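You operate a simulated robot arm through the tools that you are given. There is no shell and no other tool. Be economical: measure what you need, move in short steps, check, and stop when the job is done.

You are at the controls of a simulated two-armed robot. One attempt, no reset.

Task
Top the yellow mug with the last siphon cream, then add fudge sauce.
Fine: press its lever till it shows 0 bar; mug on the orange saucer, 15 to 30 ml, bottle back. Set down upright: fudge bottle.

It is judged by the outcome, as a careful person would: the job done as asked, and still so three seconds after it is handed in. It fails if anything else is knocked over, pushed out of place, dropped, spilled or broken.

Robot
Two 7-joint arms with two-finger parallel grippers on one trunk, on a base that drives. Base frame: it is fixed to the floor where the robot stands at the start and does not move with it; the origin is under the middle of the robot, x ahead of it, y to its left, z up; the surface under the hand at the start is at about z = 950. Lengths are in mm, angles in degrees, forces in N, time in s.
The left shoulder is at the start at [20, 138, 1533], the right one opposite. With the tool pointing down near the work surface each hand reaches from about 100 to 360 mm from the robot's upright axis, wherever it stands, measured 20 degrees to its own side. Places, roughly: saucer orange [300, -200, 1000]; siphon lever [500, 100, 1200]. Payload 1.57 kg a hand.
Tool frame (each hand has its own): the origin (TCP) lies between the finger pads and is the grasp point; the fingertips stand 30 mm ahead of it; z points along the fingers, y is the line along which they close. Largest opening 80 mm; finger width 17, thickness 12; the body of the gripper, 40 by 82 mm, starts 80 mm behind the TCP.
Orientation is told as [roll, pitch, yaw] about the base's x, y, z axes, in that order, counted from this pose: with the fingers straight down and closing along the base's y, the tool's x points along the base's -x, its y along +y and its z along -z.

Tools
- The arms move only by the tool play_rows. It takes "left_series", "right_series" or both (then of equal length, played together; a hand with none holds still); each is a list of rows, each a list of 6 numbers: the shift along the base's x, y, z in mm, then the turn, a rotation vector about the base's x, y, z in degrees. In form: [[x, y, z, rx, ry, rz], ...]. A call has 1 to 20 rows; each row is the pose to reach, as a shift and turn from the pose commanded when the call began. "left_jaw" and "right_jaw" are, for a hand that has rows, the opening in per cent of the stroke, from 0 (shut) to 100 (fully open), set as the call begins (left out, the last holds). A row lasts 0.2 s, in which the tool goes at most 50 mm and 8.6 degrees; a call with a longer step from one row to the next is refused whole, and so is a gripper value outside its range. A pose out of reach is approached as far as the arm can. The call stops where the force on the tool passes 40 N (or 10 N more than at its start, if that is more) or the arm is blocked; 0.2 s more then pass. Each finger travels about 45 mm/s and halts on what it meets, pressing with about 35 N; the grip force reading is that of the motor and also rises with nothing between the fingers. The clock runs only during rows and for 0.2 s after the last one: add rows that repeat a pose to give the fingers time. It gives the time, the measured TCP pose, the force on the tool (base axes), the opening and the grip force at its end, in the units of the frame above (readings bear some noise), with the torque about the TCP (base axes, N m) and any sound that the robot's microphone picked up.
- Cameras (640 x 400 px; columns grow to the right, rows downward): "scene" is now at [193.5, -34.3, 1427.6]; the picture's right is [-0.32, -0.95, 0.00], its down [-0.47, 0.16, -0.87] and it looks along [0.82, -0.28, -0.49] (base axes); focal length 214 px, centre (320, 200). "left" rides on the left gripper at [72, 7, -122] in its tool frame; the picture's right is [-0.09, 1.00, 0.00], its down [-0.84, -0.08, -0.54] and it looks along [-0.54, -0.05, 0.84] (tool axes); focal length 238 px, centre (320, 200). "right" rides on the right gripper at [72, -7, -122] in its tool frame; the picture's right is [0.09, 1.00, 0.00], its down [-0.84, 0.08, -0.54] and it looks along [-0.54, 0.05, 0.84] (tool axes); focal length 238 px, centre (320, 200). There is no depth. A picture from a camera that has moved, and an enlarged one, comes with that camera's place and axes in the base frame and with its lens. The place of the scene camera against the robot may be out by one fixed shift of up to 12 mm in any direction.
- grab_frame(camera): a new picture of that camera. No time passes.
- raise_lower(by): slides the trunk up (or, below 0, down) by that many mm; the arms and the scene camera ride with it, the base frame stays. It gives what a move gives, with no picture.
- steer(legs): drives the robot by 1 to 6 legs, each [ahead, left, turn to the left] in mm, mm and degrees, along the robot's own axes; the way and the turn of a leg run together, so that a leg with both is an arc; at most 1500 mm and 180 degrees a leg. The arms and the cameras ride along, it lands a little off, and it stops where it bumps. It gives what a move gives.
- aim_head(pan, tilt): turns the head with the scene camera to pan (to the left, within 60 degrees either way) and tilt (down, from -29 to 69), counted from straight ahead of the robot. It gives what a move gives.
- zoom(camera, box): a new picture of the part [left, top, right, bottom] of that camera's present view, enlarged. No time passes.
- sign_off(): hands the job in; it is judged then, once.

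Work in short steps. Places have to be worked out from the pictures, the camera data and where the tool is seen: move nearer, look again, correct. Check each grasp and each placing, and mend what went wrong. You have 120 turns and 100 pictures in all, those below and enlarged ones among them. Open the grippers and draw the arms clear of the work before you hand the job in, unless the task says otherwise; then end with one line.

The tools are called after "Request:" by a JSON object that holds its "name" and its "arguments". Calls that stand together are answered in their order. play_rows: Moves the arms, as the interface text tells. Its arguments: {"type":"object","properties":{"left_series":{"type":"array"},"left_jaw":{"type":"number"},"right_series":{"type":"array"},"right_jaw":{"type":"number"}},"required":[]} The other tools are called the same way: raise_lower (by) slides the trunk up or down; steer (legs) drives the base; aim_head (pan, tilt) turns the head that bears the scene camera; grab_frame (camera) takes a picture; zoom (camera, box) takes an enlarged picture of a part of a camera's view; sign_off () hands the job in.

At the start:

```text
time_s: 0.0
left_tool_pos: [326.1, 10.5, 1407.4]
left_tcp_rot: [-0.1, 28.3, 0.1]
left_contact_force: [-0.3, 0.4, -0.7]
left_moment: [-0.02, 0.02, 0.03]
left_gripper_width: 80.1
left_grip_force: 0.0
right_tool_pos: [282.5, -297.8, 1379.9]
right_tcp_rot: [-1.6, 6.1, 0.0]
right_contact_force: [0.1, -0.3, 0.0]
right_moment: [-0.02, -0.01, -0.01]
right_gripper_width: 80.0
right_grip_force: 0.0
trunk travel left (down, up): [-908.0, 332.0]
robot x, y, heading: [0.3, -1.5, -0.3]
head pan, tilt: [-18.8, 29.5]
```

scene: 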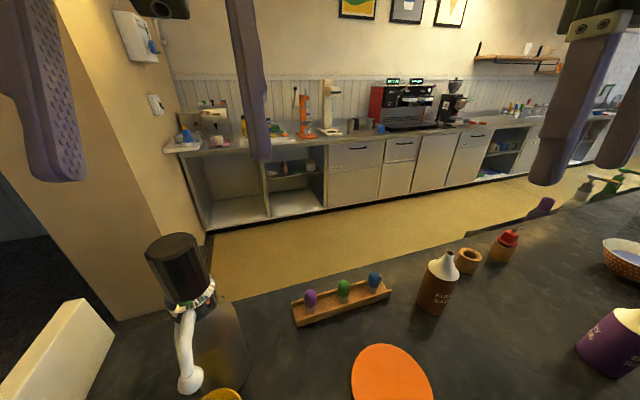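
right: 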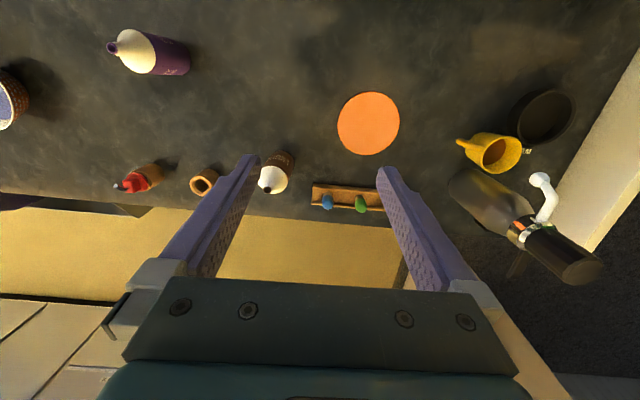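
left: 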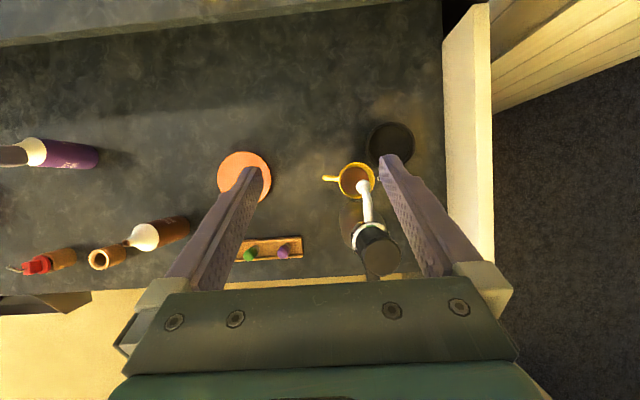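

I start by looking closer at the siphon and mug, aiming the head down and left.

Request:
{"name": "aim_head", "arguments": {"pan": 5, "tilt": 50}}

Request:
{"name": "grab_frame", "arguments": {"camera": "scene"}}

Request:
{"name": "zoom", "arguments": {"camera": "left", "box": [200, 100, 460, 280]}}

Request:
{"name": "zoom", "arguments": {"camera": "right", "box": [420, 80, 620, 300]}}

```text
time_s: 0.9
left_tool_pos: [326.7, 9.4, 1407.6]
left_tcp_rot: [-0.1, 28.3, 0.0]
left_contact_force: [0.3, 0.3, -0.1]
left_moment: [-0.01, -0.02, 0.01]
left_gripper_width: 80.1
left_grip_force: 0.0
right_tool_pos: [280.5, -297.0, 1378.9]
right_tcp_rot: [-1.8, 6.2, 0.0]
right_contact_force: [0.0, -0.5, -0.3]
right_moment: [-0.01, 0.02, 0.01]
right_gripper_width: 79.9
right_grip_force: 0.0
trunk travel left (down, up): [-908.0, 332.0]
robot x, y, heading: [-1.1, -2.3, 0.2]
head pan, tilt: [5.0, 50.0]
```

```text
96 pictures are left
camera scene: at [184.4, 1.5, 1397.4], right [0.09, -1.0, 0.0], down [-0.76, -0.07, -0.64], along [0.64, 0.06, -0.77], focal length 214 px, centre (320, 200)
```

scene: 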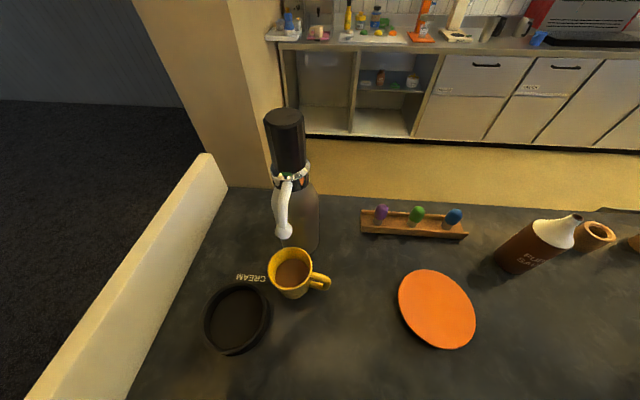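

```text
2.22 times, centred on (330, 190) of left
camera zoom: at [321.0, 16.9, 1549.1], right [0.08, 1.0, -0.04], down [0.99, -0.08, 0.08], along [0.08, -0.05, -1.0], focal length 530 px, centre (298, 222)
```

zoom: 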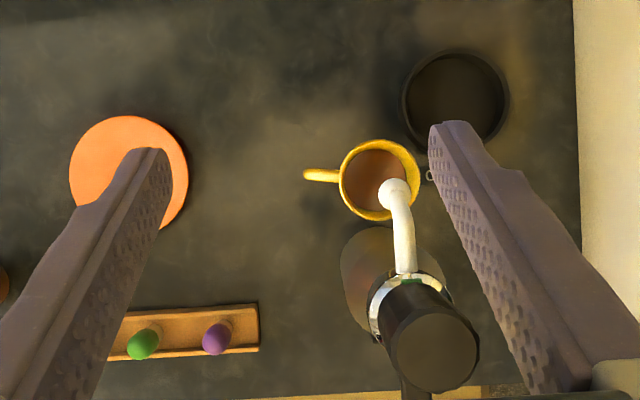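

```text
1.82 times, centred on (520, 190) of right
camera zoom: at [222.6, -299.2, 1507.6], right [-0.09, 1.0, -0.02], down [0.89, 0.09, 0.45], along [0.45, 0.02, -0.89], focal length 433 px, centre (-44, 218)
```

zoom: 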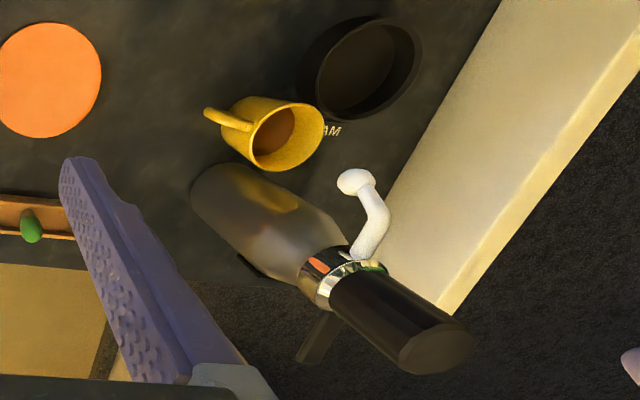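

I see the mug roughly under the spout, siphon body near [410,65]. I zoom in to see the collar, gauge and lever.

Request:
{"name": "zoom", "arguments": {"camera": "scene", "box": [230, 95, 350, 315]}}

Request:
{"name": "zoom", "arguments": {"camera": "scene", "box": [255, 150, 325, 200]}}

Request:
{"name": "zoom", "arguments": {"camera": "left", "box": [320, 170, 420, 290]}}

```text
1.82 times, centred on (290, 205) of scene
camera zoom: at [184.4, 1.5, 1397.4], right [0.09, -1.0, 0.0], down [-0.76, -0.07, -0.64], along [0.64, 0.06, -0.77], focal length 390 px, centre (374, 191)
```

zoom: 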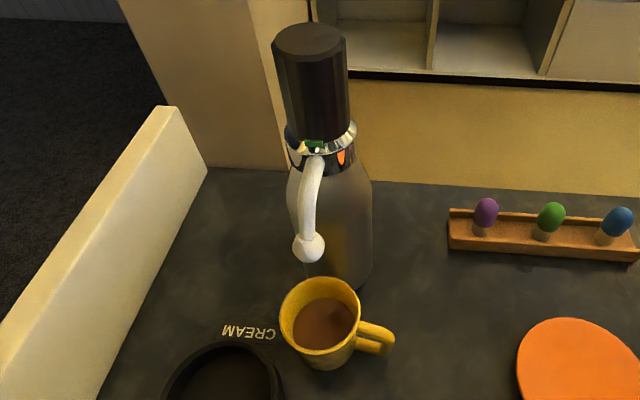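

```text
8.00 times, centred on (290, 175) of scene
camera zoom: at [184.4, 1.5, 1397.4], right [0.09, -1.0, 0.0], down [-0.76, -0.07, -0.64], along [0.64, 0.06, -0.77], focal length 1716 px, centre (560, 400)
```

zoom: 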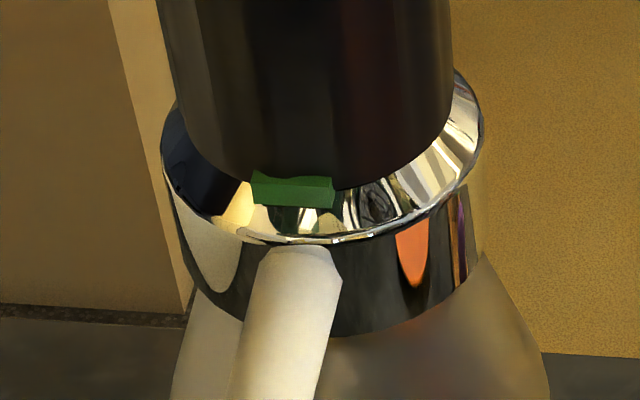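

```text
3.33 times, centred on (370, 230) of left
camera zoom: at [321.0, 16.9, 1549.1], right [0.08, 1.0, -0.04], down [0.99, -0.08, 0.08], along [0.08, -0.05, -1.0], focal length 794 px, centre (153, 100)
```

zoom: 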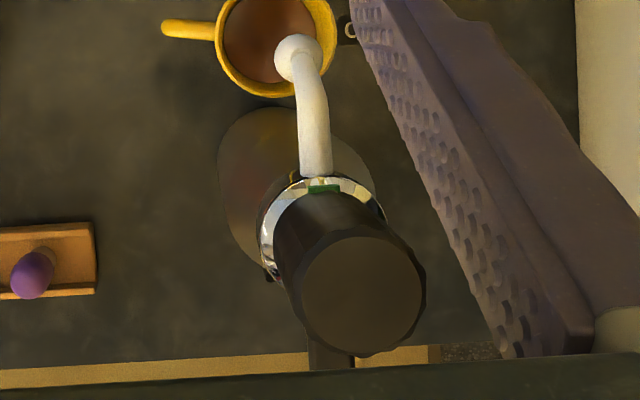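

I look straight down in front of the robot to see the counter edge and base clearance, and bring the left hand up/left for a side view of the siphon.

Request:
{"name": "aim_head", "arguments": {"pan": 0, "tilt": 69}}

Request:
{"name": "grab_frame", "arguments": {"camera": "scene"}}

Request:
{"name": "aim_head", "arguments": {"pan": -45, "tilt": 50}}

Request:
{"name": "grab_frame", "arguments": {"camera": "scene"}}

```text
time_s: 1.7
left_tool_pos: [325.2, 9.5, 1407.6]
left_tcp_rot: [0.0, 28.3, 0.2]
left_contact_force: [0.2, -0.8, -0.9]
left_moment: [0.01, 0.03, 0.02]
left_gripper_width: 80.2
left_grip_force: 0.1
right_tool_pos: [279.9, -296.8, 1378.9]
right_tcp_rot: [-1.7, 6.2, 0.0]
right_contact_force: [0.7, 0.9, -0.4]
right_moment: [0.0, -0.05, 0.01]
right_gripper_width: 80.0
right_grip_force: 0.1
trunk travel left (down, up): [-908.0, 332.0]
robot x, y, heading: [-0.4, 2.3, 0.1]
head pan, tilt: [0.0, 68.8]
```

```text
90 pictures are left
camera scene: at [163.6, -5.2, 1375.4], right [0.0, -1.0, 0.0], down [-0.93, 0.0, -0.36], along [0.36, 0.0, -0.93], focal length 214 px, centre (320, 200)
```

scene: 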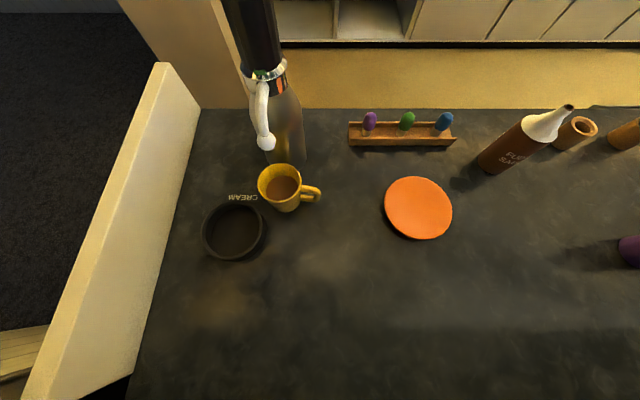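

```text
time_s: 2.8
left_tool_pos: [325.7, 10.4, 1406.2]
left_tcp_rot: [-0.1, 28.3, 0.1]
left_contact_force: [0.3, -0.2, -0.4]
left_moment: [-0.01, 0.02, 0.02]
left_gripper_width: 80.2
left_grip_force: 0.1
right_tool_pos: [280.9, -297.2, 1378.6]
right_tcp_rot: [-1.9, 6.1, 0.0]
right_contact_force: [0.1, -0.5, 0.4]
right_moment: [-0.02, -0.01, 0.02]
right_gripper_width: 79.8
right_grip_force: 0.1
trunk travel left (down, up): [-908.0, 332.0]
robot x, y, heading: [2.4, 0.8, 0.1]
head pan, tilt: [-45.0, 50.0]
```

```text
89 pictures are left
camera scene: at [162.1, -59.6, 1397.3], right [-0.71, -0.71, 0.0], down [-0.54, 0.54, -0.64], along [0.45, -0.45, -0.77], focal length 214 px, centre (320, 200)
```

scene: 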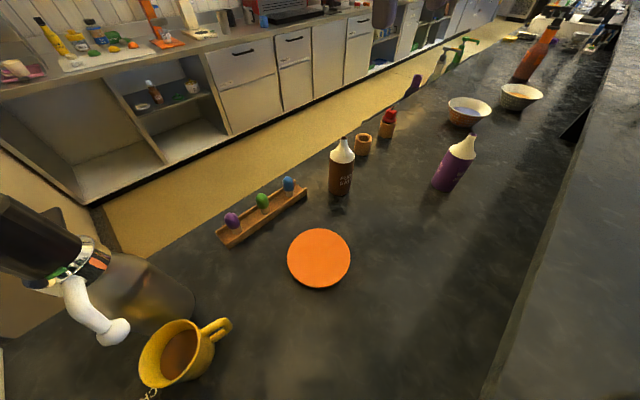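

The counter extends under me; fudge bottle is near [415,-400]. I bring the right hand (yawed and tilted) to look at the siphon from its right side.

Request:
{"name": "play_rows", "arguments": {"right_series": [[9, 8, -10, 1.96, -1.96, 7.3], [18, 16, -20, 3.9, -3.9, 14.6], [27, 24, -30, 5.9, -5.9, 21.9], [36, 32, -40, 7.8, -7.8, 29.3], [45, 40, -50, 9.8, -9.8, 36.6], [54, 48, -60, 11.75, -11.75, 43.9], [63, 56, -70, 13.7, -13.7, 51.2], [72, 64, -80, 15.7, -15.7, 58.5], [81, 72, -90, 17.6, -17.6, 65.8], [90, 80, -100, 19.6, -19.6, 73.2], [99, 88, -110, 21.5, -21.5, 80.5], [110, 97, -120, 23.5, -23.5, 87.8]]}}

Request:
{"name": "grab_frame", "arguments": {"camera": "right"}}

```text
time_s: 5.4
left_tool_pos: [325.5, 10.7, 1407.5]
left_tcp_rot: [-0.1, 28.3, 0.2]
left_contact_force: [0.6, 0.1, -0.5]
left_moment: [-0.01, 0.02, 0.0]
left_gripper_width: 80.0
left_grip_force: 0.0
right_tool_pos: [392.3, -199.5, 1259.7]
right_tcp_rot: [-1.9, -24.0, 90.0]
right_contact_force: [-0.2, 0.5, 0.0]
right_moment: [0.0, -0.01, -0.03]
right_gripper_width: 79.6
right_grip_force: 0.0
trunk travel left (down, up): [-908.0, 332.0]
robot x, y, heading: [1.8, -2.8, 0.1]
head pan, tilt: [-45.0, 50.0]
```

```text
88 pictures are left
camera right: at [395.5, -314.5, 1341.8], right [-1.0, -0.07, -0.07], down [-0.1, 0.55, 0.83], along [-0.03, 0.84, -0.55], focal length 238 px, centre (320, 200)
```

right: 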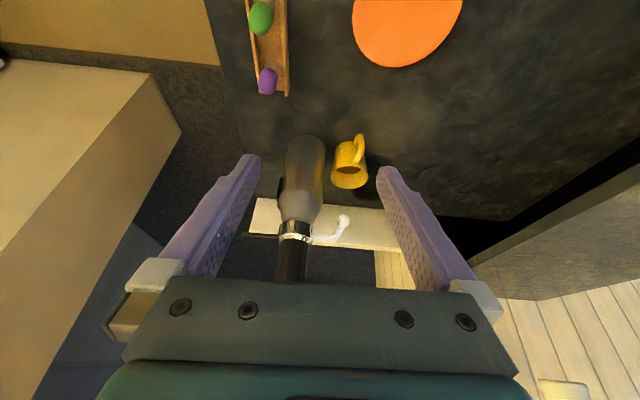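

The view (upside-down) shows the siphon with spout and mug. I zoom on it.

Request:
{"name": "zoom", "arguments": {"camera": "right", "box": [235, 125, 395, 285]}}

Request:
{"name": "zoom", "arguments": {"camera": "right", "box": [265, 205, 355, 280]}}

```text
2.50 times, centred on (315, 205) of right
camera zoom: at [395.5, -314.5, 1341.8], right [-1.0, -0.07, -0.07], down [-0.1, 0.55, 0.83], along [-0.03, 0.84, -0.55], focal length 596 px, centre (332, 188)
```

zoom: 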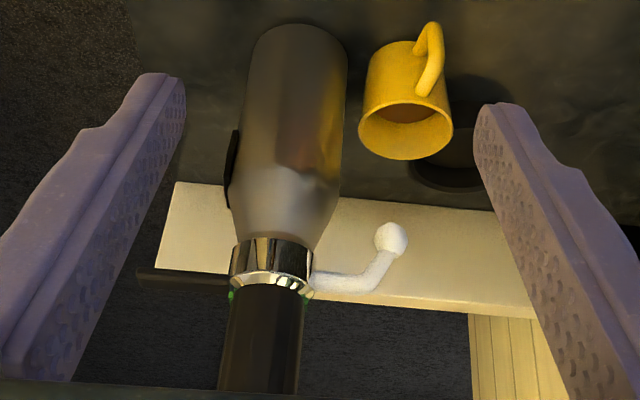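

```text
5.33 times, centred on (310, 242) of right
camera zoom: at [395.5, -314.5, 1341.8], right [-1.0, -0.07, -0.07], down [-0.1, 0.55, 0.83], along [-0.03, 0.84, -0.55], focal length 1271 px, centre (373, -27)
```

zoom: 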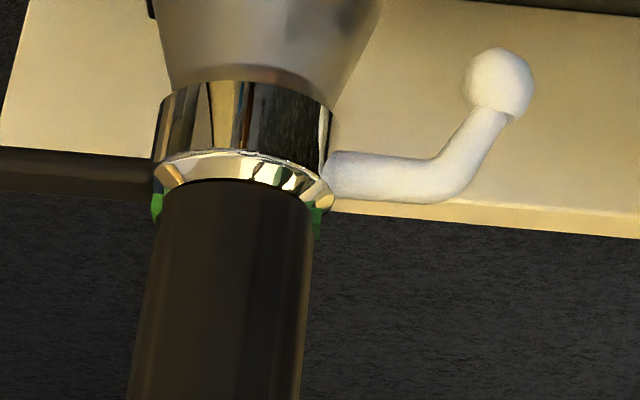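

The lever is a bar at about x 445–507, y≈70, z≈1178 on the far side, with a dark plate (gauge?) on the body's far side. I test whether the base can drive ahead a little, to gain reach.

Request:
{"name": "steer", "arguments": {"legs": [[100, 0, 0]]}}

Request:
{"name": "aim_head", "arguments": {"pan": 25, "tilt": 60}}

Request:
{"name": "grab_frame", "arguments": {"camera": "scene"}}

```text
time_s: 6.6
left_tool_pos: [424.5, 10.9, 1408.6]
left_tcp_rot: [0.0, 28.4, 0.2]
left_contact_force: [-1.0, 0.0, -0.7]
left_moment: [0.01, 0.0, 0.01]
left_gripper_width: 79.8
left_grip_force: 0.1
right_tool_pos: [490.9, -198.7, 1259.9]
right_tcp_rot: [-1.7, -23.9, 90.1]
right_contact_force: [-0.5, 0.7, 0.7]
right_moment: [0.0, -0.01, -0.01]
right_gripper_width: 79.9
right_grip_force: 0.0
trunk travel left (down, up): [-908.0, 332.0]
robot x, y, heading: [101.0, -1.9, 0.3]
head pan, tilt: [-45.0, 50.0]
```

```text
time_s: 8.0
left_tool_pos: [425.1, 10.0, 1406.8]
left_tcp_rot: [0.0, 28.3, 0.2]
left_contact_force: [-0.2, -1.1, -0.6]
left_moment: [0.0, 0.03, 0.0]
left_gripper_width: 80.1
left_grip_force: 0.0
right_tool_pos: [490.8, -200.2, 1260.7]
right_tcp_rot: [-1.7, -23.9, 90.0]
right_contact_force: [0.3, -0.5, 0.0]
right_moment: [0.01, -0.02, 0.05]
right_gripper_width: 80.0
right_grip_force: 0.1
trunk travel left (down, up): [-908.0, 332.0]
robot x, y, heading: [97.7, -0.5, 0.4]
head pan, tilt: [25.0, 60.0]
```

```text
85 pictures are left
camera scene: at [266.5, 23.1, 1384.8], right [0.42, -0.91, 0.0], down [-0.78, -0.37, -0.5], along [0.45, 0.21, -0.87], focal length 214 px, centre (320, 200)
```

scene: 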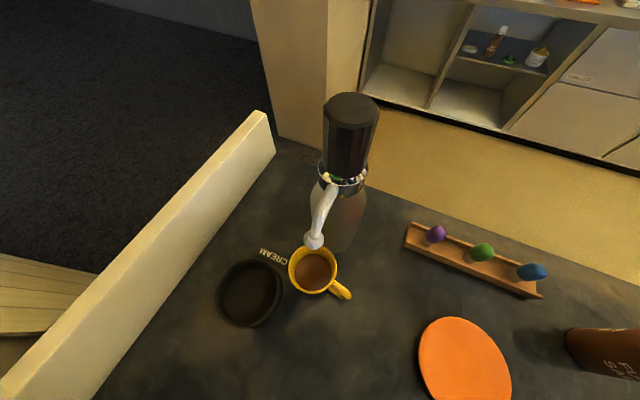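

The base moves freely. I go 60 mm further ahead, then swing the right hand round to look at the far side of the siphon.

Request:
{"name": "steer", "arguments": {"legs": [[60, 0, 0]]}}

Request:
{"name": "play_rows", "arguments": {"right_series": [[5, 20, 0, 0, 0, 8], [10, 40, -10, 0, 0, 16], [10, 60, -30, 0, 0, 24], [10, 80, -50, 0, 0, 32], [10, 100, -70, 0, 0, 40], [10, 120, -90, 0, 0, 40]]}}

Request:
{"name": "grab_frame", "arguments": {"camera": "right"}}

```text
time_s: 8.9
left_tool_pos: [483.6, 9.5, 1407.0]
left_tcp_rot: [0.0, 28.2, 0.1]
left_contact_force: [0.1, 1.1, 0.0]
left_moment: [-0.01, 0.01, -0.01]
left_gripper_width: 79.9
left_grip_force: 0.2
right_tool_pos: [550.1, -201.0, 1260.2]
right_tcp_rot: [-1.7, -23.9, 90.0]
right_contact_force: [0.3, -0.2, 0.5]
right_moment: [-0.03, 0.03, 0.01]
right_gripper_width: 79.9
right_grip_force: 0.2
trunk travel left (down, up): [-908.0, 332.0]
robot x, y, heading: [154.7, -3.9, 0.3]
head pan, tilt: [25.0, 60.0]
```

```text
time_s: 10.3
left_tool_pos: [481.9, 9.8, 1407.0]
left_tcp_rot: [0.0, 28.4, 0.2]
left_contact_force: [-0.1, 0.3, -0.7]
left_moment: [-0.02, 0.0, -0.02]
left_gripper_width: 79.8
left_grip_force: 0.0
right_tool_pos: [552.8, -79.4, 1169.5]
right_tcp_rot: [-1.8, -23.9, 130.2]
right_contact_force: [-0.4, 0.1, 0.3]
right_moment: [-0.01, 0.0, 0.01]
right_gripper_width: 79.9
right_grip_force: 0.1
right hand out of reach, approached as far as the arm can: row 6
trunk travel left (down, up): [-908.0, 332.0]
robot x, y, heading: [158.3, 0.6, -0.1]
head pan, tilt: [25.0, 60.0]
```

```text
84 pictures are left
camera right: at [629.6, -165.6, 1251.6], right [-0.71, -0.7, -0.07], down [-0.43, 0.36, 0.83], along [-0.56, 0.62, -0.55], focal length 238 px, centre (320, 200)
```

right: 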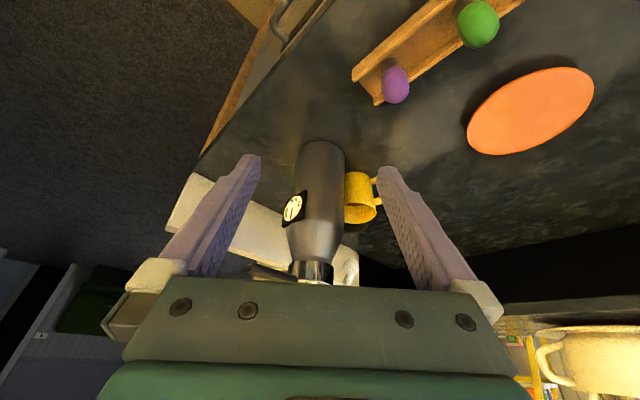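

The gauge dial is visible. I zoom on it.

Request:
{"name": "zoom", "arguments": {"camera": "right", "box": [270, 180, 320, 240]}}

Request:
{"name": "zoom", "arguments": {"camera": "right", "box": [230, 130, 400, 290]}}

```text
6.67 times, centred on (295, 210) of right
camera zoom: at [629.6, -165.6, 1251.6], right [-0.71, -0.7, -0.07], down [-0.43, 0.36, 0.83], along [-0.56, 0.62, -0.55], focal length 1589 px, centre (487, 133)
```

zoom: 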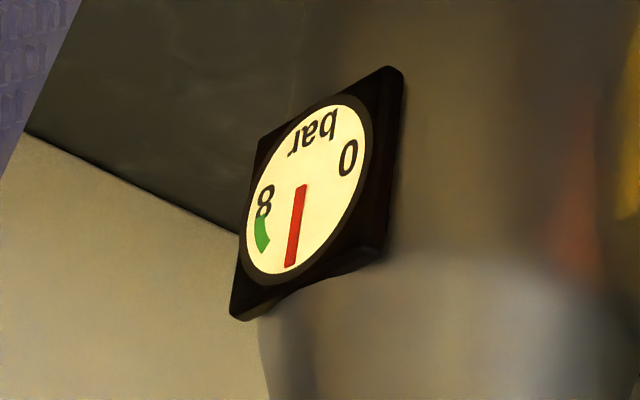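

```text
2.50 times, centred on (315, 210) of right
camera zoom: at [629.6, -165.6, 1251.6], right [-0.71, -0.7, -0.07], down [-0.43, 0.36, 0.83], along [-0.56, 0.62, -0.55], focal length 596 px, centre (332, 175)
```

zoom: 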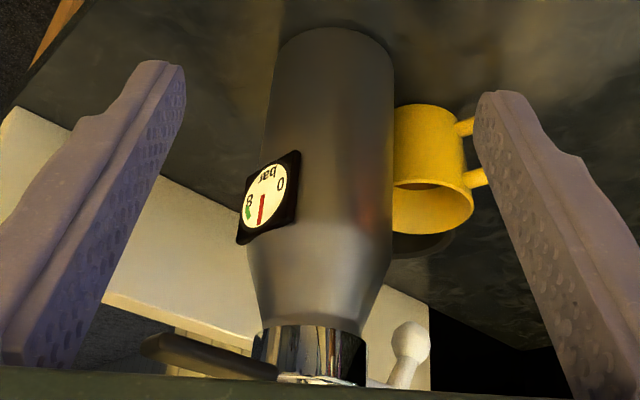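

The gauge reads about 4 bar, and spout is over the mug within ~8 mm. I move the left hand, closed and vertical, above the lever at [490,72].

Request:
{"name": "play_rows", "arguments": {"left_series": [[4, 16, 0, 0, -7, 0], [8, 32, 0, 0, -14, 0], [8, 48, 0, 0, -21, 0], [8, 62, 0, 0, -28.3, 0], [8, 62, -40, 0, -28.3, 0], [8, 62, -80, 0, -28.3, 0], [8, 62, -120, 0, -28.3, 0], [8, 62, -165, 0, -28.3, 0]], "left_jaw": 0}}

Request:
{"name": "grab_frame", "arguments": {"camera": "left"}}

Request:
{"name": "grab_frame", "arguments": {"camera": "right"}}

```text
time_s: 12.1
left_tool_pos: [488.6, 70.6, 1242.6]
left_tcp_rot: [-0.1, 0.0, 0.0]
left_contact_force: [-0.8, 0.3, -0.2]
left_moment: [-0.02, 0.01, 0.03]
left_gripper_width: 0.2
left_grip_force: 21.3
right_tool_pos: [552.6, -80.2, 1168.6]
right_tcp_rot: [-1.7, -24.0, 129.8]
right_contact_force: [-0.3, -0.3, -0.6]
right_moment: [0.03, -0.02, -0.02]
right_gripper_width: 80.1
right_grip_force: 0.1
trunk travel left (down, up): [-908.0, 332.0]
robot x, y, heading: [158.8, -1.1, -0.1]
head pan, tilt: [25.0, 60.0]
```

```text
81 pictures are left
camera left: at [416.8, 77.5, 1364.3], right [0.09, 1.0, 0.0], down [0.84, -0.08, 0.54], along [0.54, -0.05, -0.84], focal length 238 px, centre (320, 200)
```

left: 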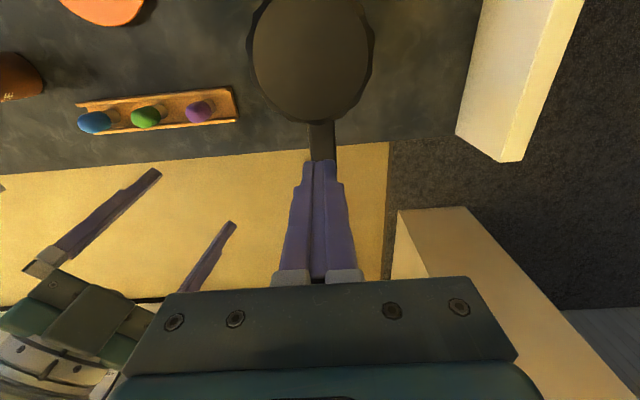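

```text
80 pictures are left
camera right: at [629.3, -166.5, 1251.3], right [-0.72, -0.69, -0.06], down [-0.42, 0.36, 0.83], along [-0.56, 0.62, -0.55], focal length 238 px, centre (320, 200)
```

right: 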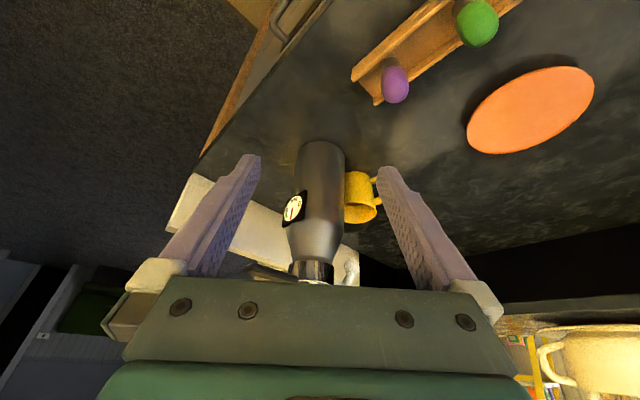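

The fingers are lined up with the lever. I move 10 mm inward and lower slowly until contact.

Request:
{"name": "play_rows", "arguments": {"left_series": [[-10, 0, 0, 0, 0, 0], [-10, 0, -10, 0, 0, 0], [-10, 0, -18, 0, 0, 0], [-10, 0, -22, 0, 0, 0], [-10, 0, -26, 0, 0, 0], [-10, 0, -30, 0, 0, 0]]}}

Request:
{"name": "zoom", "arguments": {"camera": "right", "box": [230, 130, 400, 290]}}

```text
time_s: 13.5
left_tool_pos: [482.6, 71.5, 1213.0]
left_tcp_rot: [-0.1, 0.0, 0.1]
left_contact_force: [0.4, 0.0, 0.3]
left_moment: [-0.06, 0.01, 0.0]
left_gripper_width: 0.0
left_grip_force: 21.4
right_tool_pos: [552.4, -80.8, 1170.7]
right_tcp_rot: [-1.8, -23.9, 129.9]
right_contact_force: [-0.2, 0.0, 0.7]
right_moment: [0.05, -0.02, 0.01]
right_gripper_width: 79.7
right_grip_force: 0.1
trunk travel left (down, up): [-908.0, 332.0]
robot x, y, heading: [157.7, -1.1, 0.4]
head pan, tilt: [25.0, 60.0]
```

```text
2.50 times, centred on (315, 210) of right
camera zoom: at [629.3, -166.4, 1251.3], right [-0.72, -0.69, -0.06], down [-0.42, 0.36, 0.83], along [-0.56, 0.62, -0.55], focal length 596 px, centre (332, 175)
```

zoom: 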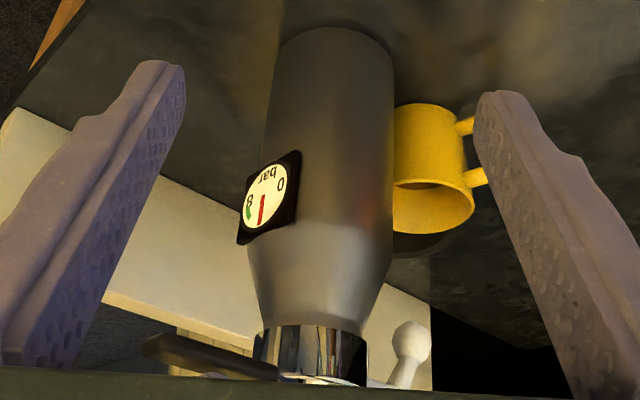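

No contact yet at tip z≈1183 (finger tip just appearing). I lower further in 2 mm steps.

Request:
{"name": "play_rows", "arguments": {"left_series": [[0, 0, -2, 0, 0, 0], [0, 0, -4, 0, 0, 0], [0, 0, -6, 0, 0, 0], [0, 0, -8, 0, 0, 0]]}}

Request:
{"name": "zoom", "arguments": {"camera": "right", "box": [230, 130, 400, 290]}}

```text
time_s: 14.5
left_tool_pos: [481.8, 71.2, 1205.6]
left_tcp_rot: [-0.1, -0.1, 0.0]
left_contact_force: [1.3, 2.5, 14.7]
left_moment: [0.06, 0.07, -0.12]
left_gripper_width: 0.1
left_grip_force: 21.6
right_tool_pos: [553.6, -80.5, 1169.7]
right_tcp_rot: [-1.7, -23.8, 130.0]
right_contact_force: [0.8, -0.8, 0.1]
right_moment: [-0.02, 0.01, 0.01]
right_gripper_width: 80.0
right_grip_force: 0.1
trunk travel left (down, up): [-908.0, 332.0]
robot x, y, heading: [156.4, -4.2, -0.1]
head pan, tilt: [25.0, 60.0]
```

```text
2.50 times, centred on (315, 210) of right
camera zoom: at [630.1, -166.0, 1251.8], right [-0.72, -0.69, -0.07], down [-0.42, 0.36, 0.83], along [-0.55, 0.62, -0.55], focal length 596 px, centre (332, 175)
```

zoom: 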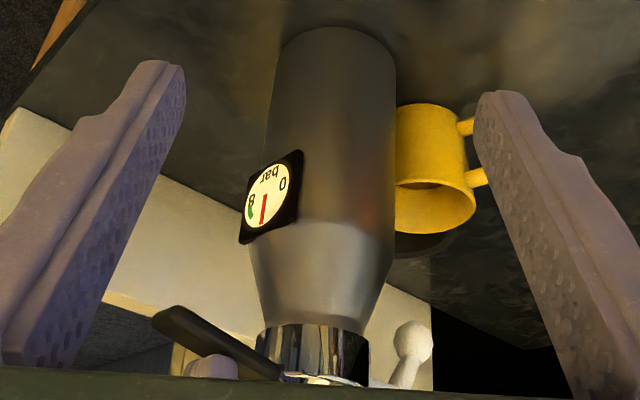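

Lever is moving down with 15 N, siphon steady. I press 2 mm more, and check the gauge and mug.

Request:
{"name": "play_rows", "arguments": {"left_series": [[0, 0, -2, 0, 0, 0], [0, 0, -3, 0, 0, 0]]}}

Request:
{"name": "zoom", "arguments": {"camera": "right", "box": [230, 130, 400, 290]}}

Request:
{"name": "zoom", "arguments": {"camera": "scene", "box": [270, 170, 370, 310]}}

```text
time_s: 15.1
left_tool_pos: [482.0, 71.8, 1202.2]
left_tcp_rot: [-0.1, 0.0, 0.2]
left_contact_force: [-0.4, 0.8, 17.7]
left_moment: [0.06, 0.14, 0.08]
left_gripper_width: 0.1
left_grip_force: 20.9
right_tool_pos: [553.9, -80.3, 1169.5]
right_tcp_rot: [-1.7, -23.9, 130.1]
right_contact_force: [-0.1, 0.5, -0.5]
right_moment: [0.05, -0.04, 0.01]
right_gripper_width: 79.8
right_grip_force: 0.2
trunk travel left (down, up): [-908.0, 332.0]
robot x, y, heading: [158.6, 0.1, -0.1]
head pan, tilt: [25.0, 60.0]
```

```text
2.50 times, centred on (315, 210) of right
camera zoom: at [630.1, -166.2, 1251.9], right [-0.72, -0.69, -0.07], down [-0.42, 0.36, 0.83], along [-0.55, 0.62, -0.55], focal length 596 px, centre (332, 175)
```

zoom: 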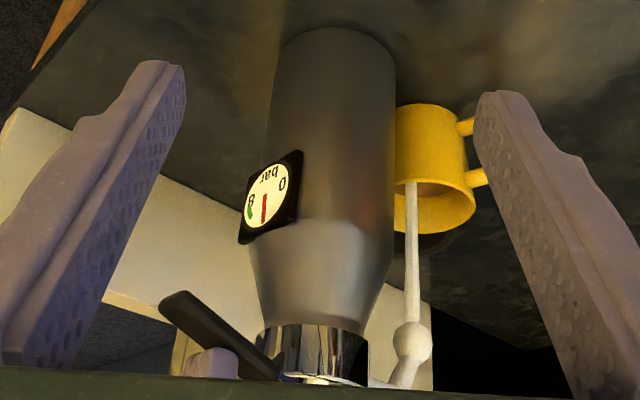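

```text
2.86 times, centred on (320, 240) of scene
camera zoom: at [325.4, 23.1, 1385.1], right [0.42, -0.91, 0.0], down [-0.78, -0.37, -0.5], along [0.45, 0.21, -0.87], focal length 613 px, centre (320, 86)
```

zoom: 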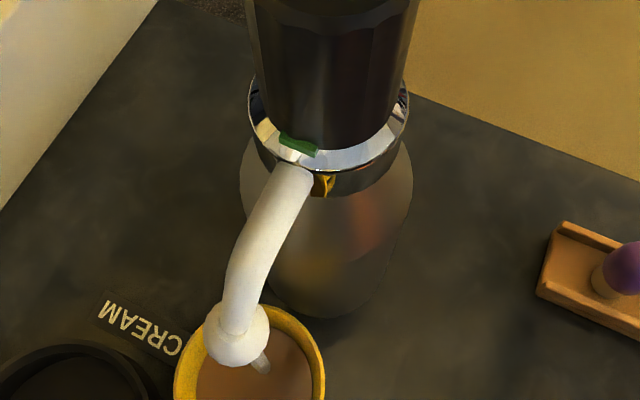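

Cream is flowing straight into the mug. I hold for 2 s and check the gauge.

Request:
{"name": "play_rows", "arguments": {"left_series": [[0, 0, 0, 0, 0, 0], [0, 0, 0, 0, 0, 0], [0, 0, 0, 0, 0, 0], [0, 0, 0, 0, 0, 0], [0, 0, 0, 0, 0, 0], [0, 0, 0, 0, 0, 0], [0, 0, 0, 0, 0, 0], [0, 0, 0, 0, 0, 0]]}}

Request:
{"name": "zoom", "arguments": {"camera": "right", "box": [230, 130, 400, 290]}}

Request:
{"name": "zoom", "arguments": {"camera": "scene", "box": [270, 170, 370, 310]}}

```text
time_s: 16.9
left_tool_pos: [482.2, 71.7, 1202.2]
left_tcp_rot: [-0.2, -0.2, 0.1]
left_contact_force: [-0.4, 0.4, 17.1]
left_moment: [-0.01, 0.13, -0.02]
left_gripper_width: 0.0
left_grip_force: 21.1
right_tool_pos: [553.5, -81.1, 1169.7]
right_tcp_rot: [-1.8, -23.9, 130.0]
right_contact_force: [0.6, 0.2, 0.1]
right_moment: [0.02, 0.04, 0.0]
right_gripper_width: 80.0
right_grip_force: 0.0
trunk travel left (down, up): [-908.0, 332.0]
robot x, y, heading: [157.5, 0.4, 0.0]
head pan, tilt: [25.0, 60.0]
```

```text
2.50 times, centred on (315, 210) of right
camera zoom: at [630.1, -166.2, 1251.8], right [-0.72, -0.69, -0.06], down [-0.42, 0.36, 0.83], along [-0.55, 0.62, -0.55], focal length 596 px, centre (332, 175)
```

zoom: 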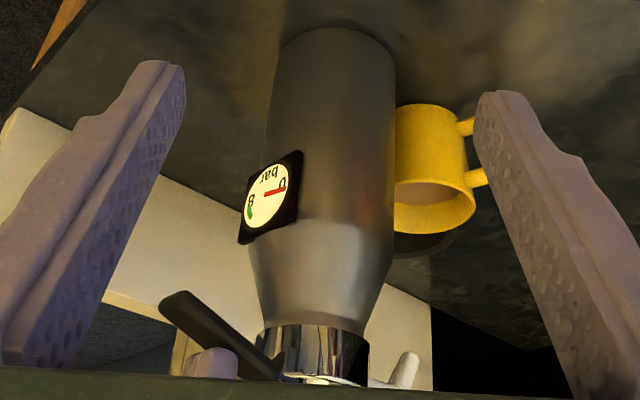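

```text
2.86 times, centred on (320, 240) of scene
camera zoom: at [325.4, 23.1, 1385.0], right [0.42, -0.91, 0.0], down [-0.78, -0.37, -0.5], along [0.45, 0.21, -0.87], focal length 613 px, centre (320, 86)
```

zoom: 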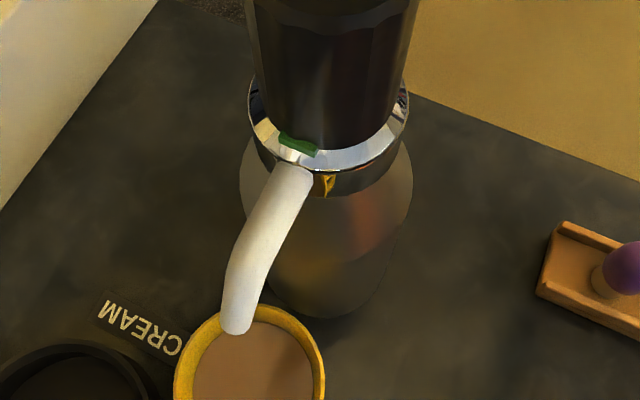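

The flow stopped and the needle is near 0; zoom to verify.

Request:
{"name": "zoom", "arguments": {"camera": "right", "box": [270, 180, 320, 240]}}

```text
6.67 times, centred on (295, 210) of right
camera zoom: at [630.1, -166.2, 1251.8], right [-0.72, -0.69, -0.06], down [-0.42, 0.36, 0.83], along [-0.55, 0.62, -0.55], focal length 1589 px, centre (487, 133)
```

zoom: 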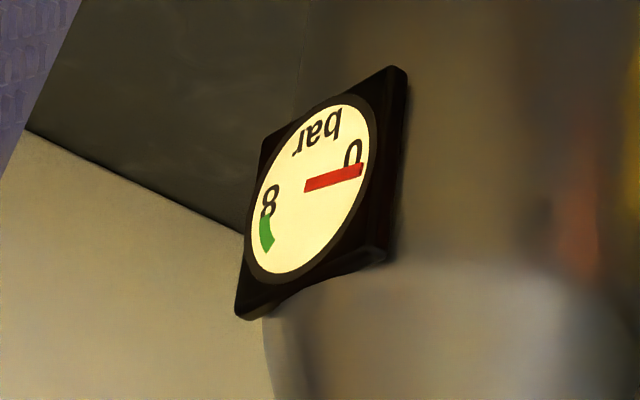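

The needle is almost at 0; I hold another 1.6 s and recheck.

Request:
{"name": "play_rows", "arguments": {"left_series": [[0, 0, -1, 0, 0, 0], [0, 0, -1, 0, 0, 0], [0, 0, -1, 0, 0, 0], [0, 0, -1, 0, 0, 0], [0, 0, -1, 0, 0, 0], [0, 0, -1, 0, 0, 0], [0, 0, -1, 0, 0, 0], [0, 0, -1, 0, 0, 0]]}}

Request:
{"name": "zoom", "arguments": {"camera": "right", "box": [270, 180, 320, 240]}}

```text
time_s: 18.7
left_tool_pos: [483.1, 72.5, 1202.4]
left_tcp_rot: [-0.1, -0.1, 0.0]
left_contact_force: [0.2, -0.6, 22.5]
left_moment: [0.01, 0.19, 0.02]
left_gripper_width: 0.0
left_grip_force: 21.4
right_tool_pos: [553.2, -81.0, 1170.8]
right_tcp_rot: [-1.7, -23.9, 129.9]
right_contact_force: [-0.1, -0.5, -1.0]
right_moment: [0.05, 0.0, -0.02]
right_gripper_width: 80.2
right_grip_force: 0.1
trunk travel left (down, up): [-908.0, 332.0]
robot x, y, heading: [160.4, -0.2, 0.2]
head pan, tilt: [25.0, 60.0]
```

```text
6.67 times, centred on (295, 210) of right
camera zoom: at [630.3, -166.3, 1252.0], right [-0.72, -0.69, -0.07], down [-0.42, 0.36, 0.83], along [-0.55, 0.62, -0.55], focal length 1589 px, centre (487, 133)
```

zoom: 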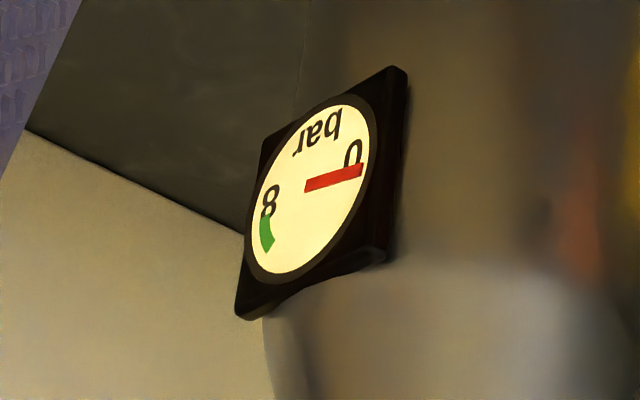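

The needle no longer moves: 0 bar. I release the lever by lifting the left hand, and draw the right hand back.

Request:
{"name": "play_rows", "arguments": {"left_series": [[0, 0, 20, 0, 0, 0], [0, 0, 60, 0, 0, 0], [0, 0, 100, 0, 0, 0], [0, 0, 140, 0, 0, 0], [0, 0, 180, 0, 0, 0], [0, 0, 200, 0, 0, 0]], "right_series": [[0, -20, 20, 0, 0, -8], [0, -40, 40, 0, 0, -16], [0, -60, 60, 0, 0, -24], [0, -80, 80, 0, 0, -32], [0, -100, 90, 0, 0, -40], [0, -120, 90, 0, 0, -40]]}}

Request:
{"name": "steer", "arguments": {"legs": [[-160, 0, 0]]}}

Request:
{"name": "aim_head", "arguments": {"pan": -5, "tilt": 55}}

Request:
{"name": "grab_frame", "arguments": {"camera": "scene"}}

```text
time_s: 20.1
left_tool_pos: [478.0, 72.5, 1400.9]
left_tcp_rot: [-0.1, 0.0, 0.0]
left_contact_force: [0.1, -0.5, -0.3]
left_moment: [-0.01, 0.01, -0.01]
left_gripper_width: 0.0
left_grip_force: 21.2
right_tool_pos: [620.8, -223.2, 1248.1]
right_tcp_rot: [-1.6, -23.9, 89.8]
right_contact_force: [0.3, -0.6, -0.4]
right_moment: [0.01, 0.0, 0.01]
right_gripper_width: 80.0
right_grip_force: 0.1
right hand out of reach, approached as far as the arm can: row 1, 2, 3, 4, 5, 6
trunk travel left (down, up): [-908.0, 332.0]
robot x, y, heading: [155.5, 1.0, 0.2]
head pan, tilt: [25.0, 60.0]
```

```text
time_s: 21.5
left_tool_pos: [324.9, 74.2, 1400.5]
left_tcp_rot: [-0.1, 0.0, -0.1]
left_contact_force: [0.5, -0.2, 0.6]
left_moment: [-0.02, 0.0, 0.02]
left_gripper_width: 0.0
left_grip_force: 21.0
right_tool_pos: [465.1, -221.8, 1247.5]
right_tcp_rot: [-1.6, -24.0, 90.1]
right_contact_force: [-0.7, 0.6, -1.3]
right_moment: [0.0, -0.01, 0.03]
right_gripper_width: 79.9
right_grip_force: 0.1
trunk travel left (down, up): [-908.0, 332.0]
robot x, y, heading: [2.7, 0.3, 0.0]
head pan, tilt: [25.0, 60.0]
```

```text
time_s: 22.5
left_tool_pos: [324.7, 75.0, 1400.4]
left_tcp_rot: [-0.1, -0.1, 0.0]
left_contact_force: [0.4, 0.5, -0.7]
left_moment: [0.02, 0.0, -0.01]
left_gripper_width: 0.0
left_grip_force: 21.3
right_tool_pos: [464.8, -222.0, 1247.6]
right_tcp_rot: [-1.5, -24.0, 89.8]
right_contact_force: [0.0, 0.8, 0.2]
right_moment: [0.02, 0.0, 0.02]
right_gripper_width: 80.1
right_grip_force: 0.0
trunk travel left (down, up): [-908.0, 332.0]
robot x, y, heading: [4.1, 2.7, -0.1]
head pan, tilt: [-5.0, 55.0]
```

```text
71 pictures are left
camera scene: at [181.3, -11.4, 1390.8], right [-0.09, -1.0, 0.0], down [-0.82, 0.07, -0.57], along [0.57, -0.05, -0.82], focal length 214 px, centre (320, 200)
```

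scene: 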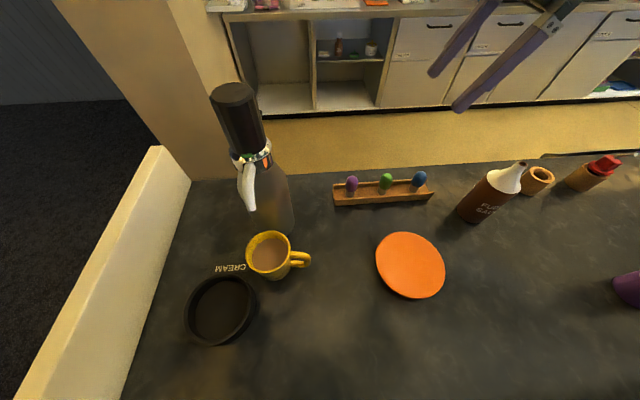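

Mug and siphon are fine. I move the left hand aside, and bring the right hand upright above the mug's handle near [325,5,1160] for a close look.

Request:
{"name": "play_rows", "arguments": {"left_series": [[-15, 30, 5, 0, 0, 0], [-30, 60, 10, 0, 0, 0], [-45, 90, 15, 0, 0, 0], [-60, 130, 20, 0, 0, 0], [-75, 160, 20, 0, 0, 0], [-75, 160, 20, 0, 0, 0], [-75, 160, 20, 0, 0, 0], [-75, 160, 20, 0, 0, 0]], "right_series": [[-18, 0, 0, -4, 0, 0], [-36, 10, 0, -8, 0, 0], [-54, 40, 0, -12, 0, 0], [-72, 80, -10, -16, 0, 0], [-90, 120, -25, -20, 0, 0], [-110, 150, -45, -24, 0, 0], [-125, 185, -65, -24, 0, 0], [-140, 222, -85, -24, 0, 0]], "right_jaw": 60}}

Request:
{"name": "grab_frame", "arguments": {"camera": "right"}}

Request:
{"name": "grab_frame", "arguments": {"camera": "scene"}}

```text
time_s: 23.4
left_tool_pos: [252.8, 192.2, 1376.8]
left_tcp_rot: [6.8, 9.1, -1.0]
left_contact_force: [-0.2, -0.1, 0.8]
left_moment: [-0.01, -0.01, 0.02]
left_gripper_width: 0.0
left_grip_force: 21.5
right_tool_pos: [478.3, -165.1, 1232.2]
right_tcp_rot: [-1.5, -10.2, 90.1]
right_contact_force: [-0.4, -0.2, 0.2]
right_moment: [0.04, 0.0, -0.01]
right_gripper_width: 48.0
right_grip_force: 0.0
right hand out of reach, approached as far as the arm can: row 1, 2, 3, 4
trunk travel left (down, up): [-908.0, 332.0]
robot x, y, heading: [2.3, 3.6, -0.4]
head pan, tilt: [-5.0, 55.0]
stopped in row 4 (left hand): the arm was blocked; the commanded pose is now the measured one
```

```text
70 pictures are left
camera right: at [481.6, -256.5, 1338.1], right [-1.0, -0.09, -0.04], down [-0.09, 0.73, 0.68], along [-0.03, 0.68, -0.73], focal length 238 px, centre (320, 200)
```

right: 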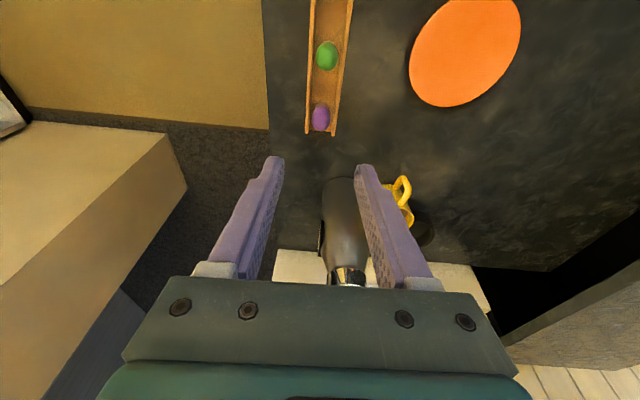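

```text
69 pictures are left
camera scene: at [181.4, -11.6, 1390.9], right [-0.09, -1.0, 0.0], down [-0.82, 0.07, -0.57], along [0.57, -0.05, -0.82], focal length 214 px, centre (320, 200)
```

scene: 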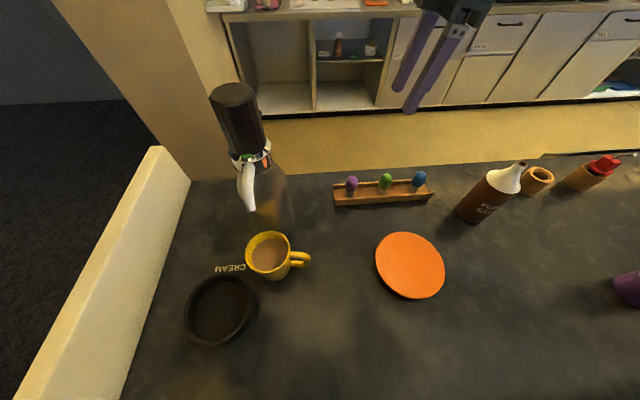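

The left hand stopped at an arm limit, harmlessly clear. I continue with the right hand to above the handle.

Request:
{"name": "play_rows", "arguments": {"right_series": [[-25, 10, 0, -3, 0, 0], [-55, 25, 0, -6, 0, 0], [-85, 50, -10, -10, 0, 0], [-110, 80, -25, -10, 0, 0], [-130, 110, -40, -10, 0, 0], [-145, 140, -55, -10, 0, 0], [-153, 160, -65, -10, 0, 0]]}}

Request:
{"name": "grab_frame", "arguments": {"camera": "right"}}

```text
time_s: 25.0
left_tool_pos: [251.7, 192.1, 1377.9]
left_tcp_rot: [6.8, 9.2, -1.0]
left_contact_force: [0.0, -1.1, -0.1]
left_moment: [-0.01, -0.05, -0.02]
left_gripper_width: 0.0
left_grip_force: 21.3
right_tool_pos: [403.7, -7.4, 1138.4]
right_tcp_rot: [-1.7, -0.4, 89.7]
right_contact_force: [0.3, -1.1, 0.6]
right_moment: [0.02, 0.03, 0.02]
right_gripper_width: 47.7
right_grip_force: 0.0
right hand out of reach, approached as far as the arm can: row 1, 2, 3, 4, 5, 6, 7
trunk travel left (down, up): [-908.0, 332.0]
robot x, y, heading: [-1.5, -2.0, -0.1]
head pan, tilt: [-5.0, 55.0]
```

```text
68 pictures are left
camera right: at [407.0, -78.9, 1258.6], right [-1.0, -0.09, -0.03], down [-0.09, 0.83, 0.55], along [-0.02, 0.55, -0.84], focal length 238 px, centre (320, 200)
```

right: 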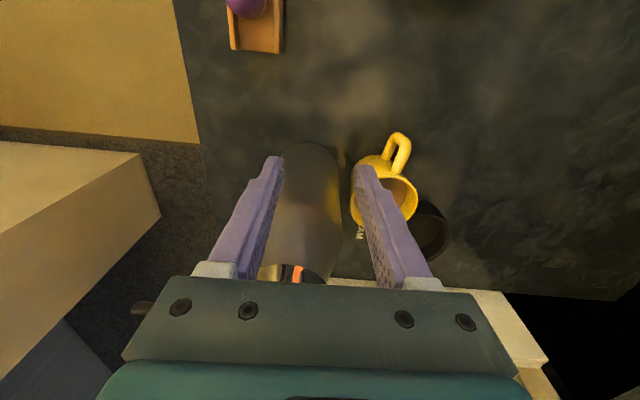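

The arm prefers being farther out with this yaw; I drive the base back 80 mm to bring the hand over the handle instead.

Request:
{"name": "steer", "arguments": {"legs": [[-80, 0, 0]]}}

Request:
{"name": "grab_frame", "arguments": {"camera": "right"}}

Request:
{"name": "grab_frame", "arguments": {"camera": "scene"}}

```text
time_s: 26.1
left_tool_pos: [171.7, 192.5, 1376.2]
left_tcp_rot: [6.8, 9.1, -1.0]
left_contact_force: [0.1, 0.0, 0.0]
left_moment: [0.03, 0.01, -0.03]
left_gripper_width: 0.0
left_grip_force: 21.0
right_tool_pos: [325.2, -7.9, 1137.6]
right_tcp_rot: [-1.9, 0.0, 89.9]
right_contact_force: [0.2, 0.5, 0.3]
right_moment: [0.02, -0.03, 0.0]
right_gripper_width: 48.1
right_grip_force: 0.1
trunk travel left (down, up): [-908.0, 332.0]
robot x, y, heading: [-79.3, 2.0, -0.3]
head pan, tilt: [-5.0, 55.0]
```

```text
67 pictures are left
camera right: at [327.0, -79.5, 1259.1], right [-1.0, -0.09, -0.03], down [-0.09, 0.84, 0.54], along [-0.02, 0.54, -0.84], focal length 238 px, centre (320, 200)
```

right: 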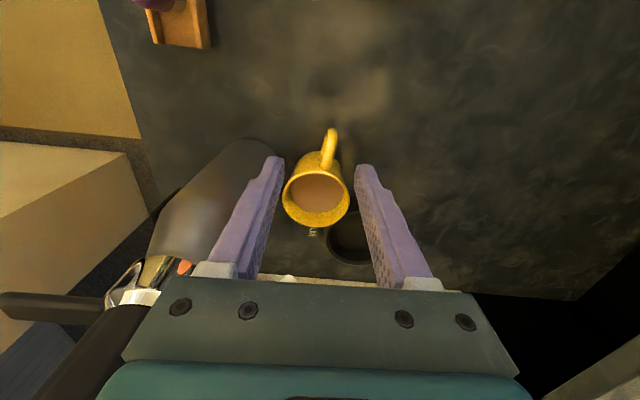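

```text
66 pictures are left
camera scene: at [82.7, -15.9, 1374.7], right [-0.2, -0.98, 0.0], down [-0.92, 0.19, -0.35], along [0.34, -0.07, -0.94], focal length 214 px, centre (320, 200)
```

scene: 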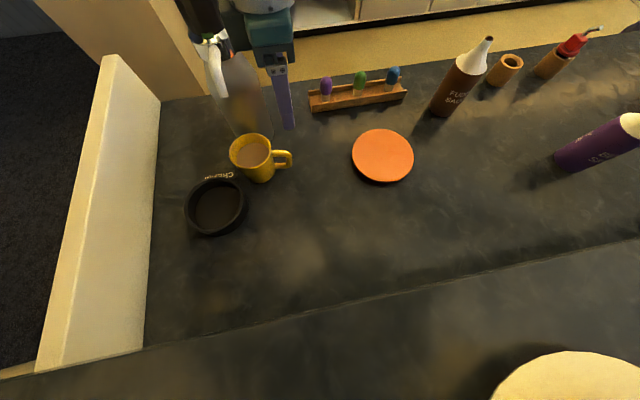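

Handle lies at x≈316, y −6…28. I shift the hand by [−9,+8] and look at it again before lowering with the trunk.

Request:
{"name": "play_rows", "arguments": {"right_series": [[-5, 4, 0, 0, 0, 0], [-9, 8, 0, 0, 0, 0], [-9, 8, 0, 0, 0, 0]], "right_jaw": 50}}

Request:
{"name": "raise_lower", "arguments": {"by": -80}}

Request:
{"name": "grab_frame", "arguments": {"camera": "right"}}

Request:
{"name": "grab_frame", "arguments": {"camera": "scene"}}

```text
time_s: 26.9
left_tool_pos: [172.0, 190.9, 1377.1]
left_tcp_rot: [6.8, 9.2, -1.1]
left_contact_force: [0.5, 1.0, -0.1]
left_moment: [0.0, 0.01, 0.01]
left_gripper_width: 0.1
left_grip_force: 21.5
right_tool_pos: [327.4, -9.1, 1139.1]
right_tcp_rot: [-2.3, 0.1, 89.7]
right_contact_force: [-0.3, 0.0, -0.1]
right_moment: [-0.01, -0.01, 0.01]
right_gripper_width: 39.9
right_grip_force: 0.0
right hand out of reach, approached as far as the arm can: row 1, 2, 3
trunk travel left (down, up): [-908.0, 332.0]
robot x, y, heading: [-79.7, -0.1, -0.3]
head pan, tilt: [-5.0, 55.0]
```

```text
time_s: 28.1
left_tool_pos: [171.8, 192.1, 1296.9]
left_tcp_rot: [6.8, 9.2, -1.0]
left_contact_force: [-0.5, 0.1, 0.4]
left_moment: [0.01, 0.03, 0.02]
left_gripper_width: 0.0
left_grip_force: 21.4
right_tool_pos: [327.0, -10.2, 1058.8]
right_tcp_rot: [-2.3, -0.1, 89.6]
right_contact_force: [-0.1, 0.3, -0.4]
right_moment: [-0.01, 0.0, -0.02]
right_gripper_width: 40.3
right_grip_force: 0.1
trunk travel left (down, up): [-828.0, 412.0]
robot x, y, heading: [-77.5, 1.4, -0.3]
head pan, tilt: [-5.0, 55.0]
```

```text
65 pictures are left
camera right: at [328.6, -80.6, 1180.9], right [-1.0, -0.09, -0.04], down [-0.09, 0.84, 0.54], along [-0.01, 0.54, -0.84], focal length 238 px, centre (320, 200)
```

right: 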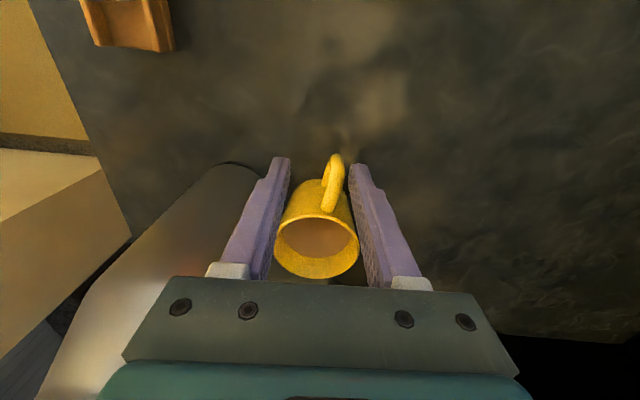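

```text
64 pictures are left
camera scene: at [84.4, -16.4, 1296.0], right [-0.2, -0.98, 0.0], down [-0.91, 0.19, -0.37], along [0.37, -0.07, -0.93], focal length 214 px, centre (320, 200)
```

scene: 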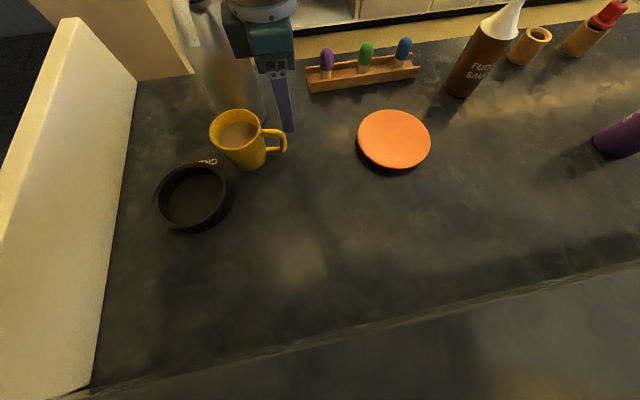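

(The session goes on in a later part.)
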